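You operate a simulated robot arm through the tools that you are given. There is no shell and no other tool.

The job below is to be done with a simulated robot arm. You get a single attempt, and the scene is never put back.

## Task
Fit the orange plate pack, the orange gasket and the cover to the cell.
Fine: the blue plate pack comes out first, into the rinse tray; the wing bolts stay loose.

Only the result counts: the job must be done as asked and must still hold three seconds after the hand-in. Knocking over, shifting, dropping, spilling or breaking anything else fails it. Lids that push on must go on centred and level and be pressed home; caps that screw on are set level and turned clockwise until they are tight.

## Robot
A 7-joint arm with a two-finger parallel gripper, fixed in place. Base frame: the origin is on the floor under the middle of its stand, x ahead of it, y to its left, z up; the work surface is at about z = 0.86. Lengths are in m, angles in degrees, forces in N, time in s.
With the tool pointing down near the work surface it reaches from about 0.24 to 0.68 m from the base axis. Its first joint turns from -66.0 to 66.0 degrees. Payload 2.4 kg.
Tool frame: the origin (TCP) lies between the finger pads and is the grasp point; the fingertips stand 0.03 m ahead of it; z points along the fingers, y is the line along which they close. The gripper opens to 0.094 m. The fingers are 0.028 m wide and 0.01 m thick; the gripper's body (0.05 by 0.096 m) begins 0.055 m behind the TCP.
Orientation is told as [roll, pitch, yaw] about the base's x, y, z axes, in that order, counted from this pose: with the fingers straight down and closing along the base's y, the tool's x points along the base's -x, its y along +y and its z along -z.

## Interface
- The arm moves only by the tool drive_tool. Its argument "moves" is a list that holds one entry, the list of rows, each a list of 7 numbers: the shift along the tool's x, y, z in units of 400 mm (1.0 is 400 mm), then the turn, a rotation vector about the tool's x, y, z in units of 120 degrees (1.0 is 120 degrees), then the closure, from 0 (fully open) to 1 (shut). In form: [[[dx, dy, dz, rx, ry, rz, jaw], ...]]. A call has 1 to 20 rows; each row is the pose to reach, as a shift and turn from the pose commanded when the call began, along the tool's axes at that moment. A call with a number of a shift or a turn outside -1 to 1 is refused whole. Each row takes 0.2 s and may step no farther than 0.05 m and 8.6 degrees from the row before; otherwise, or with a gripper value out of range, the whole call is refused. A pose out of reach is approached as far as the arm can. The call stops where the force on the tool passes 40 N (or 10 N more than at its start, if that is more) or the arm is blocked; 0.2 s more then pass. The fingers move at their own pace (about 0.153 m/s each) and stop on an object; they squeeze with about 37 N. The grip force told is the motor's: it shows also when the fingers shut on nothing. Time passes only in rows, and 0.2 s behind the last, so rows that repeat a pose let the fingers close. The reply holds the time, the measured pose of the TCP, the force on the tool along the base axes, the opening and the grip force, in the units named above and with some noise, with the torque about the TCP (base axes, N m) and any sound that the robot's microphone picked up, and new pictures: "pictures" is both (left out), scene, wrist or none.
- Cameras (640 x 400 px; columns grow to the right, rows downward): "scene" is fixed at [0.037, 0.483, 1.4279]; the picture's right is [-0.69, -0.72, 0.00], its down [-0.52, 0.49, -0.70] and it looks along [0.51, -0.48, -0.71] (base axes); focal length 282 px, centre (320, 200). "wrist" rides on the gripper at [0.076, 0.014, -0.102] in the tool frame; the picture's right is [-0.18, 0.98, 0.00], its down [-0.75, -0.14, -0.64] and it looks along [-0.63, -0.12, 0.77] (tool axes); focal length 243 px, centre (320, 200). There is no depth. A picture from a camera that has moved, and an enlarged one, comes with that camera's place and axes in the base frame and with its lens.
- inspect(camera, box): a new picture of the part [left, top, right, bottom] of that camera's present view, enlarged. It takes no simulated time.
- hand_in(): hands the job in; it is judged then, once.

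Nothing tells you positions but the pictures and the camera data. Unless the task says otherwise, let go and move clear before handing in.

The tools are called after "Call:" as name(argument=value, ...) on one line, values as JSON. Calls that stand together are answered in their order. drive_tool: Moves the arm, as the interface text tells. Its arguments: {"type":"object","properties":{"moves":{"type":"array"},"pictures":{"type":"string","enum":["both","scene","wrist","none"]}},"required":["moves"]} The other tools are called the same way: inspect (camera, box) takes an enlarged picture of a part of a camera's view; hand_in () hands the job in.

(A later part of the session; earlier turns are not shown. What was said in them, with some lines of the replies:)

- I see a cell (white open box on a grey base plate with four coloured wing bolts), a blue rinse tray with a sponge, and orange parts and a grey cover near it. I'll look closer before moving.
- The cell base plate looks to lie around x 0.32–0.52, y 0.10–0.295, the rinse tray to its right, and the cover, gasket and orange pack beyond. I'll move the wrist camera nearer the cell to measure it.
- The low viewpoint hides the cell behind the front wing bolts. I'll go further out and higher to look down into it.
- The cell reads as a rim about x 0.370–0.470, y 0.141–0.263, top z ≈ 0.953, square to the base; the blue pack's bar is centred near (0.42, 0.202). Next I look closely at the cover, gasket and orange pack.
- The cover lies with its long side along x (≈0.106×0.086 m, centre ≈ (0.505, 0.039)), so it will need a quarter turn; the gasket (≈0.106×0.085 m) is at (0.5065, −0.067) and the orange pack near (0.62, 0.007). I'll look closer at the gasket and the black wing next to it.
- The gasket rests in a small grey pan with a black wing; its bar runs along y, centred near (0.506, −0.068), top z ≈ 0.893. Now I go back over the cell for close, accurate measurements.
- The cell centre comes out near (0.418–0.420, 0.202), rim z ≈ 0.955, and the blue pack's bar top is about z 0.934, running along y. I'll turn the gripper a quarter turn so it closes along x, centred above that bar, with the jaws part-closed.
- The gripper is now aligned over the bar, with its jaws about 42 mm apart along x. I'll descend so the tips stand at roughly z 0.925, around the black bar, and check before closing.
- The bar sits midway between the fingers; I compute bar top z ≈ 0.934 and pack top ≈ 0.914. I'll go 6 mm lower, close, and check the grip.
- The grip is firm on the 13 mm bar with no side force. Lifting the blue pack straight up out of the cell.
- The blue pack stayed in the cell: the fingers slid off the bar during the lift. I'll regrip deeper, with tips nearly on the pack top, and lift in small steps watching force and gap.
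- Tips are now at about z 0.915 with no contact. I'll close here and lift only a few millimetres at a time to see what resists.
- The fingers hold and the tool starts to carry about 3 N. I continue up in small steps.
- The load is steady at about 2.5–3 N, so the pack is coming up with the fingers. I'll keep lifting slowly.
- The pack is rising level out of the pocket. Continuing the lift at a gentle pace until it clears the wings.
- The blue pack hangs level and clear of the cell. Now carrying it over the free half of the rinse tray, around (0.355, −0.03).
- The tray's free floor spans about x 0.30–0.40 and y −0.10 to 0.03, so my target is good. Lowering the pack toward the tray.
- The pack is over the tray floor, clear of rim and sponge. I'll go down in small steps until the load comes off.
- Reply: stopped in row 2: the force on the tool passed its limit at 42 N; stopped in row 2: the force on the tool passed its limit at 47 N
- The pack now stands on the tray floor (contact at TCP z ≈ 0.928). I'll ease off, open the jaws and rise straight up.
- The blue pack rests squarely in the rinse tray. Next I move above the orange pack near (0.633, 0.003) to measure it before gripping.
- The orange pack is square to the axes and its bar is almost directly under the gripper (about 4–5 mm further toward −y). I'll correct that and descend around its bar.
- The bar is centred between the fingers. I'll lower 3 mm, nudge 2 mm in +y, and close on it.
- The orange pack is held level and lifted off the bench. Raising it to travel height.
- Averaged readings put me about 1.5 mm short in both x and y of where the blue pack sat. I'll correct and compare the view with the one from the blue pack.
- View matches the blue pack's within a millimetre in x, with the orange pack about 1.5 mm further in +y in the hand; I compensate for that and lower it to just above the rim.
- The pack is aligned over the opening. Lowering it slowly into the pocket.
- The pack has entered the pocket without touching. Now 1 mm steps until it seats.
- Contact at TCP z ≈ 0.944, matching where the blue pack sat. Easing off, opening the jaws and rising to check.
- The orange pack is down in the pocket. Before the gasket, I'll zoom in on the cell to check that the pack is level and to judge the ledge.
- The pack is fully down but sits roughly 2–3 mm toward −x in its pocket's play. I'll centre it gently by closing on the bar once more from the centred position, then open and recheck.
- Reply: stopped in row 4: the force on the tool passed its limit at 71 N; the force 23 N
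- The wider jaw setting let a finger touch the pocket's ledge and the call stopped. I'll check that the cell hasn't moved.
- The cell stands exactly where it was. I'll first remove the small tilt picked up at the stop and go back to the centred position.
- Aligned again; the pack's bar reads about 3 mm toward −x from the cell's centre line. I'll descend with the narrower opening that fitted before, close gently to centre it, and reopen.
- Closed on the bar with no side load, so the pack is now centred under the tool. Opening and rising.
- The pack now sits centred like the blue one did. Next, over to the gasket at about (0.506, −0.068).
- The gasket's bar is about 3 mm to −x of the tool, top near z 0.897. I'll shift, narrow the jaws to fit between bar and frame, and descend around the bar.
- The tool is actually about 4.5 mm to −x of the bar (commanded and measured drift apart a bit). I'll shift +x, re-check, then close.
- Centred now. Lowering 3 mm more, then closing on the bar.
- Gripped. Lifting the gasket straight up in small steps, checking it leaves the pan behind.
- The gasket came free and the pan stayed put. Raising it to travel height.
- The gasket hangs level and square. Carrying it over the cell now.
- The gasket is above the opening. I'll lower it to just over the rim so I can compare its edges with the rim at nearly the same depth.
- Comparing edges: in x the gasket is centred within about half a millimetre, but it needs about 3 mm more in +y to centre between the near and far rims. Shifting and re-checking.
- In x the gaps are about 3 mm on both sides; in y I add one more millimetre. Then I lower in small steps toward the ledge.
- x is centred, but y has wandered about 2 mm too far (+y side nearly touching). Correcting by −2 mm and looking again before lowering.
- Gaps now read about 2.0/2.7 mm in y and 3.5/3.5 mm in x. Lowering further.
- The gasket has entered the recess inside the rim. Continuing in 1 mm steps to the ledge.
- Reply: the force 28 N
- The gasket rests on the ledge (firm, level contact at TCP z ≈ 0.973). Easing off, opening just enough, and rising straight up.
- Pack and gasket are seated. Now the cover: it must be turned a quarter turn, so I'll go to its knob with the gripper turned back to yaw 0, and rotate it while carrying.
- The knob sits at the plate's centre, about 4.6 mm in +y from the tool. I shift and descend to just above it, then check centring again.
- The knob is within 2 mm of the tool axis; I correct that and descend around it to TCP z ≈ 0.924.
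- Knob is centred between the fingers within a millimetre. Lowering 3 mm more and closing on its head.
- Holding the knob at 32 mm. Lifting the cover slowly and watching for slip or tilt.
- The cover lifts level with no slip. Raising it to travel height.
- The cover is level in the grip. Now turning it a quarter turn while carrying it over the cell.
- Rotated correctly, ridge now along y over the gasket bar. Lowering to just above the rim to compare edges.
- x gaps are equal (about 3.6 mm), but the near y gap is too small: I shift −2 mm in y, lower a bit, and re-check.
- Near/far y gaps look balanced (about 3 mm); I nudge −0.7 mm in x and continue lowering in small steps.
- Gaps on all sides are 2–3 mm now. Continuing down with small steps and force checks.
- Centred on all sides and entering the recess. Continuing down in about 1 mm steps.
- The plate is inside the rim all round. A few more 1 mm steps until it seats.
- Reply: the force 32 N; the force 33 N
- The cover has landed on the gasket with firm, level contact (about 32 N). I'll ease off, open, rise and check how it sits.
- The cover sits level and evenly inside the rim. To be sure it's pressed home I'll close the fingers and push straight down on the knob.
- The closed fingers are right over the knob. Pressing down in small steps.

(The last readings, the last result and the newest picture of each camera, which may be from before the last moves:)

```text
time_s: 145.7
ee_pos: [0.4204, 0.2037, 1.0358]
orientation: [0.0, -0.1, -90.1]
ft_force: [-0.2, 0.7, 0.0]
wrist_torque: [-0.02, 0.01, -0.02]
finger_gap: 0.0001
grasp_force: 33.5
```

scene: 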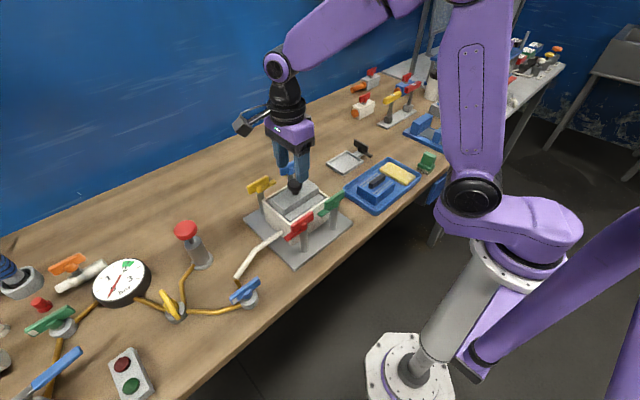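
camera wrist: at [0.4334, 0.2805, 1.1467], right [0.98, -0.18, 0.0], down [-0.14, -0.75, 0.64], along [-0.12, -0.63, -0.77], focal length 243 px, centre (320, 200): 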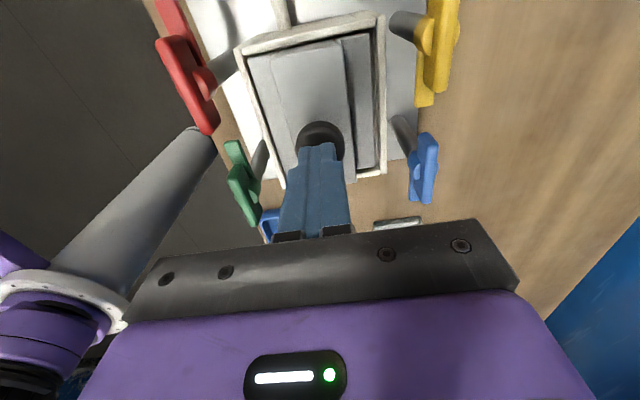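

Call:
drive_tool(moves=[[[0, 0, 0.0025, 0, 0, 0, 1], [0, 0, 0.005, 0, 0, 0, 1], [0, 0, 0.005, 0, 0, 0, 1]]], pictures="none")

Call:
drive_tool(moves=[[[0, 0, 0.0025, 0, 0, 0, 1], [0, 0, 0.0025, 0, 0, 0, 1]]], pictures="none")

Call:
drive_tool(moves=[[[0, 0, 0.0025, 0, 0, 0, 1], [0, 0, 0.0025, 0, 0, 0, 1]]], pictures="none")

Call:
inspect(camera="scene", box=[260, 150, 340, 220])

```text
time_s: 146.7
ee_pos: [0.4206, 0.2053, 1.0356]
orientation: [0.3, 0.2, -89.9]
ft_force: [-4.6, -2.5, 9.2]
wrist_torque: [-0.18, 0.15, 0.0]
finger_gap: 0.0002
grasp_force: 32.8
stopped in row 3: the force on the tool passed its limit at 41 N (the readings are from after the stop); the commanded pose is now the measured one
```

```text
time_s: 147.3
ee_pos: [0.4208, 0.2036, 1.034]
orientation: [0.4, 0.2, -90.0]
ft_force: [-8.4, -5.2, 29.0]
wrist_torque: [-0.35, 0.25, 0.03]
finger_gap: 0.0
grasp_force: 33.5
```

```text
time_s: 147.7
ee_pos: [0.4204, 0.204, 1.0355]
orientation: [0.5, 0.0, -89.9]
ft_force: [-6.2, -2.6, 11.5]
wrist_torque: [-0.18, 0.24, -0.04]
finger_gap: 0.0001
grasp_force: 33.2
stopped in row 1: the force on the tool passed its limit at 45 N (the readings are from after the stop); the commanded pose is now the measured one
```

```text
5.71 times, centred on (300, 185) of scene
camera zoom: at [0.0367, 0.4829, 1.428], right [-0.69, -0.72, 0.0], down [-0.52, 0.49, -0.7], along [0.51, -0.48, -0.71], focal length 1610 px, centre (434, 286)
```

zoom: 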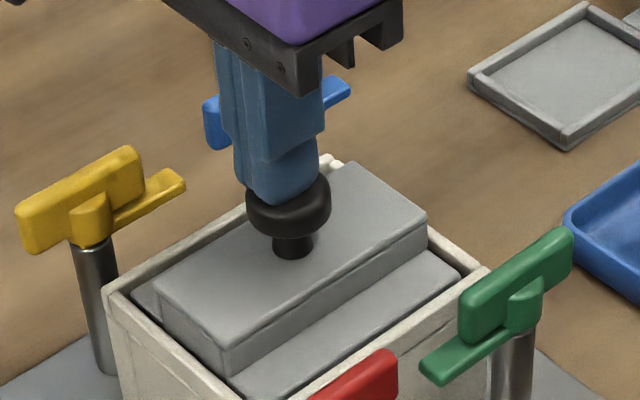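

Pressed home with just over 40 N. Rising clear of the cell for a final check.

Call:
drive_tool(moves=[[[0, 0, -0.02, 0, 0, 0, 1], [0, 0, -0.08, 0, 0, 0, 1], [0, 0, -0.16, 0, 0, 0, 1], [0, 0, -0.26, 0, 0, 0, 1], [0, 0, -0.36, 0, 0, 0, 0.9], [0.06, 0, -0.4, 0, 0, 0, 0.8], [0.12, 0, -0.42, 0, 0, 0, 0.7], [0.12, 0, -0.42, 0, 0, 0, 0.6]]], pictures="both")

Call:
inspect(camera="scene", box=[240, 140, 440, 270])

Call:
inspect(camera="scene", box=[260, 160, 340, 230])

Call:
inspect(camera="wrist", box=[200, 0, 440, 200])

```text
time_s: 149.5
ee_pos: [0.4199, 0.2519, 1.2057]
orientation: [0.6, 0.2, -90.0]
ft_force: [0.4, 0.3, 0.6]
wrist_torque: [-0.01, -0.01, 0.0]
finger_gap: 0.0375
grasp_force: 0.0
camera wrist: at [0.4331, 0.3296, 1.3067], right [0.98, -0.18, 0.01], down [-0.15, -0.76, 0.64], along [-0.11, -0.63, -0.77], focal length 243 px, centre (320, 200)
```

scene: 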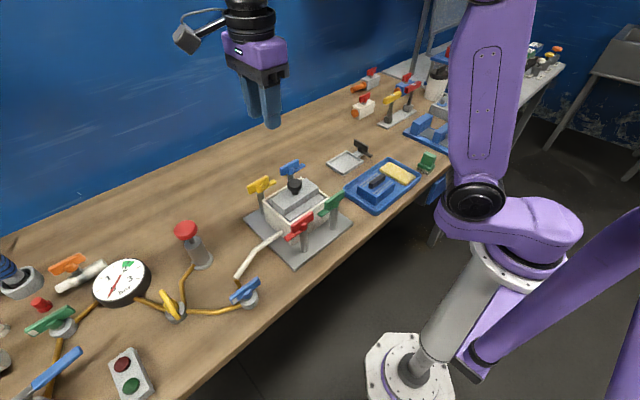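
wrist: 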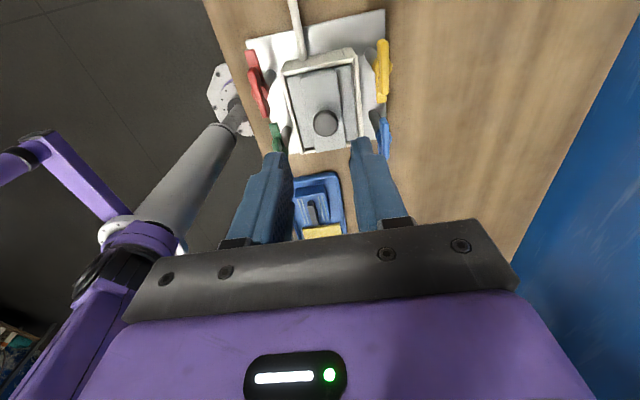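

```text
3.08 times, centred on (340, 205) of scene
camera zoom: at [0.037, 0.483, 1.4279], right [-0.69, -0.72, 0.0], down [-0.52, 0.49, -0.7], along [0.51, -0.48, -0.71], focal length 867 px, centre (258, 185)
```

zoom: 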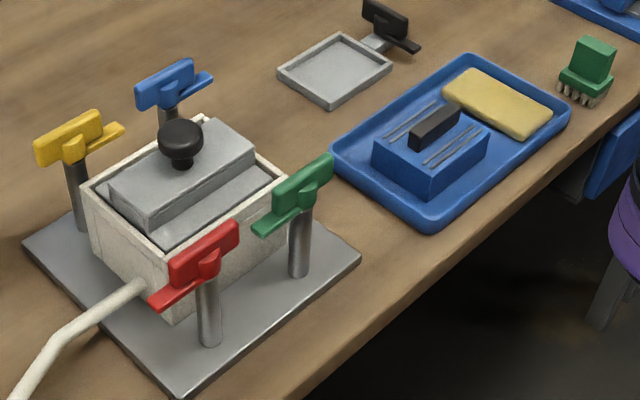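

```text
5.71 times, centred on (300, 195) of scene
camera zoom: at [0.037, 0.483, 1.4279], right [-0.69, -0.72, 0.0], down [-0.52, 0.49, -0.7], along [0.51, -0.48, -0.71], focal length 1610 px, centre (434, 229)
```

zoom: 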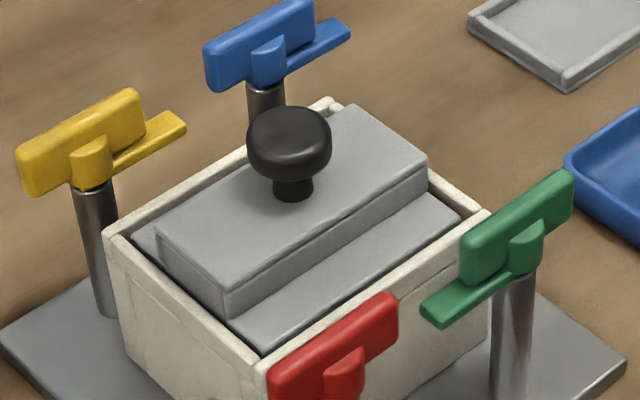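

```text
2.00 times, centred on (320, 100) of wrist
camera zoom: at [0.4331, 0.3296, 1.3067], right [0.98, -0.18, 0.01], down [-0.15, -0.76, 0.64], along [-0.11, -0.63, -0.77], focal length 485 px, centre (320, 400)
```

zoom: 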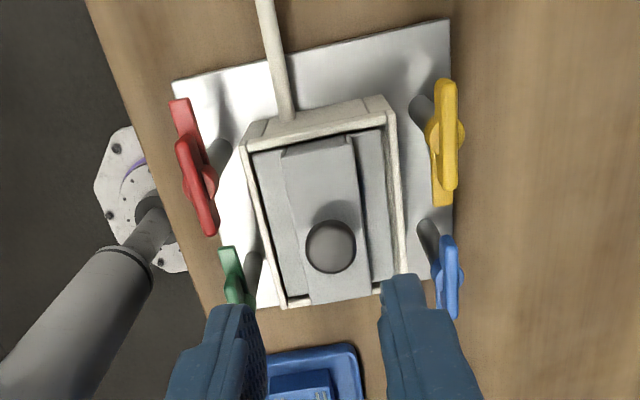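

Everything looks in place; I take one closer look at how evenly the cover sits in the rim before handing in.

Call:
inspect(camera="wrist", box=[270, 30, 390, 110])

Call:
inspect(camera="wrist", box=[270, 90, 390, 170])

Call:
inspect(camera="scene", box=[265, 175, 330, 220])

```text
5.00 times, centred on (330, 70) of wrist
camera zoom: at [0.4331, 0.3296, 1.3067], right [0.98, -0.18, 0.01], down [-0.15, -0.76, 0.64], along [-0.11, -0.63, -0.77], focal length 1213 px, centre (270, 850)
```

zoom: 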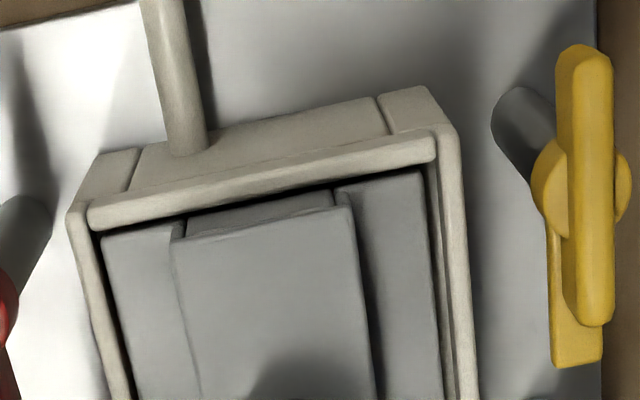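

```text
5.00 times, centred on (330, 130) of wrist
camera zoom: at [0.4331, 0.3296, 1.3067], right [0.98, -0.18, 0.01], down [-0.15, -0.76, 0.64], along [-0.11, -0.63, -0.77], focal length 1213 px, centre (270, 550)
```

zoom: 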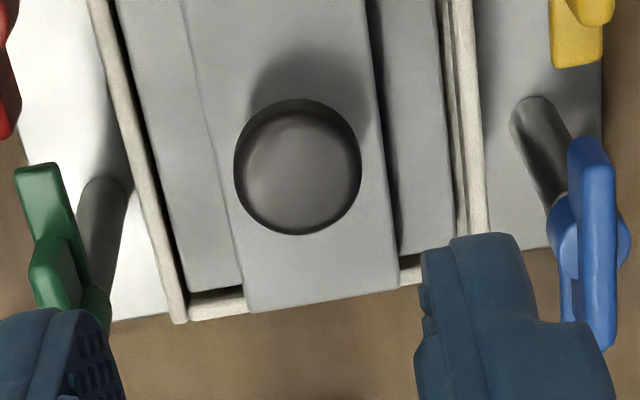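

```text
8.89 times, centred on (298, 198) of scene
camera zoom: at [0.037, 0.483, 1.4279], right [-0.69, -0.72, 0.0], down [-0.52, 0.49, -0.7], along [0.51, -0.48, -0.71], focal length 2504 px, centre (520, 222)
```

zoom: 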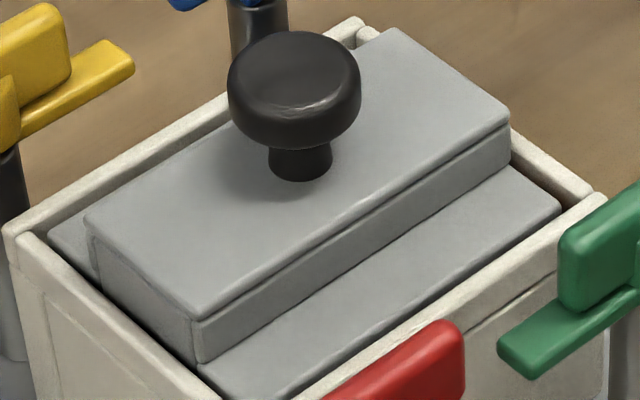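

The blue pack rests in the rinse tray. The orange pack and gasket are in the cell, and the cover sits level in the rim, pressed home. The wing bolts are untouched and the gripper is empty and clear, so I'm handing in.

Call:
hand_in()

```text
The job is handed in.
```

The orange plate pack, the orange gasket and the cover are fitted to the cell, and I've handed the job in; no verdict came back.

- **Blue pack:** it came out first and stands in the free half of the rinse tray, clear of the sponge. The first lift slipped off its bar, so I gripped it deeper and tried again.
- **Orange pack:** it is seated in the cell's pocket and re-centred there.
- **Gasket:** it lies on the ledge inside the rim, above the pack.
- **Cover:** I turned it a quarter turn to fit, then pressed it home with just over 40 N. It sits level inside the rim, about a millimetre toward the robot side of centre.
- **Wing bolts:** left loose, not touched.

While centring the orange pack, a finger touched the pocket's ledge and the force peaked at 71 N before the arm stopped. The pictures before and after show the cell in the same place, and I saw nothing else moved.
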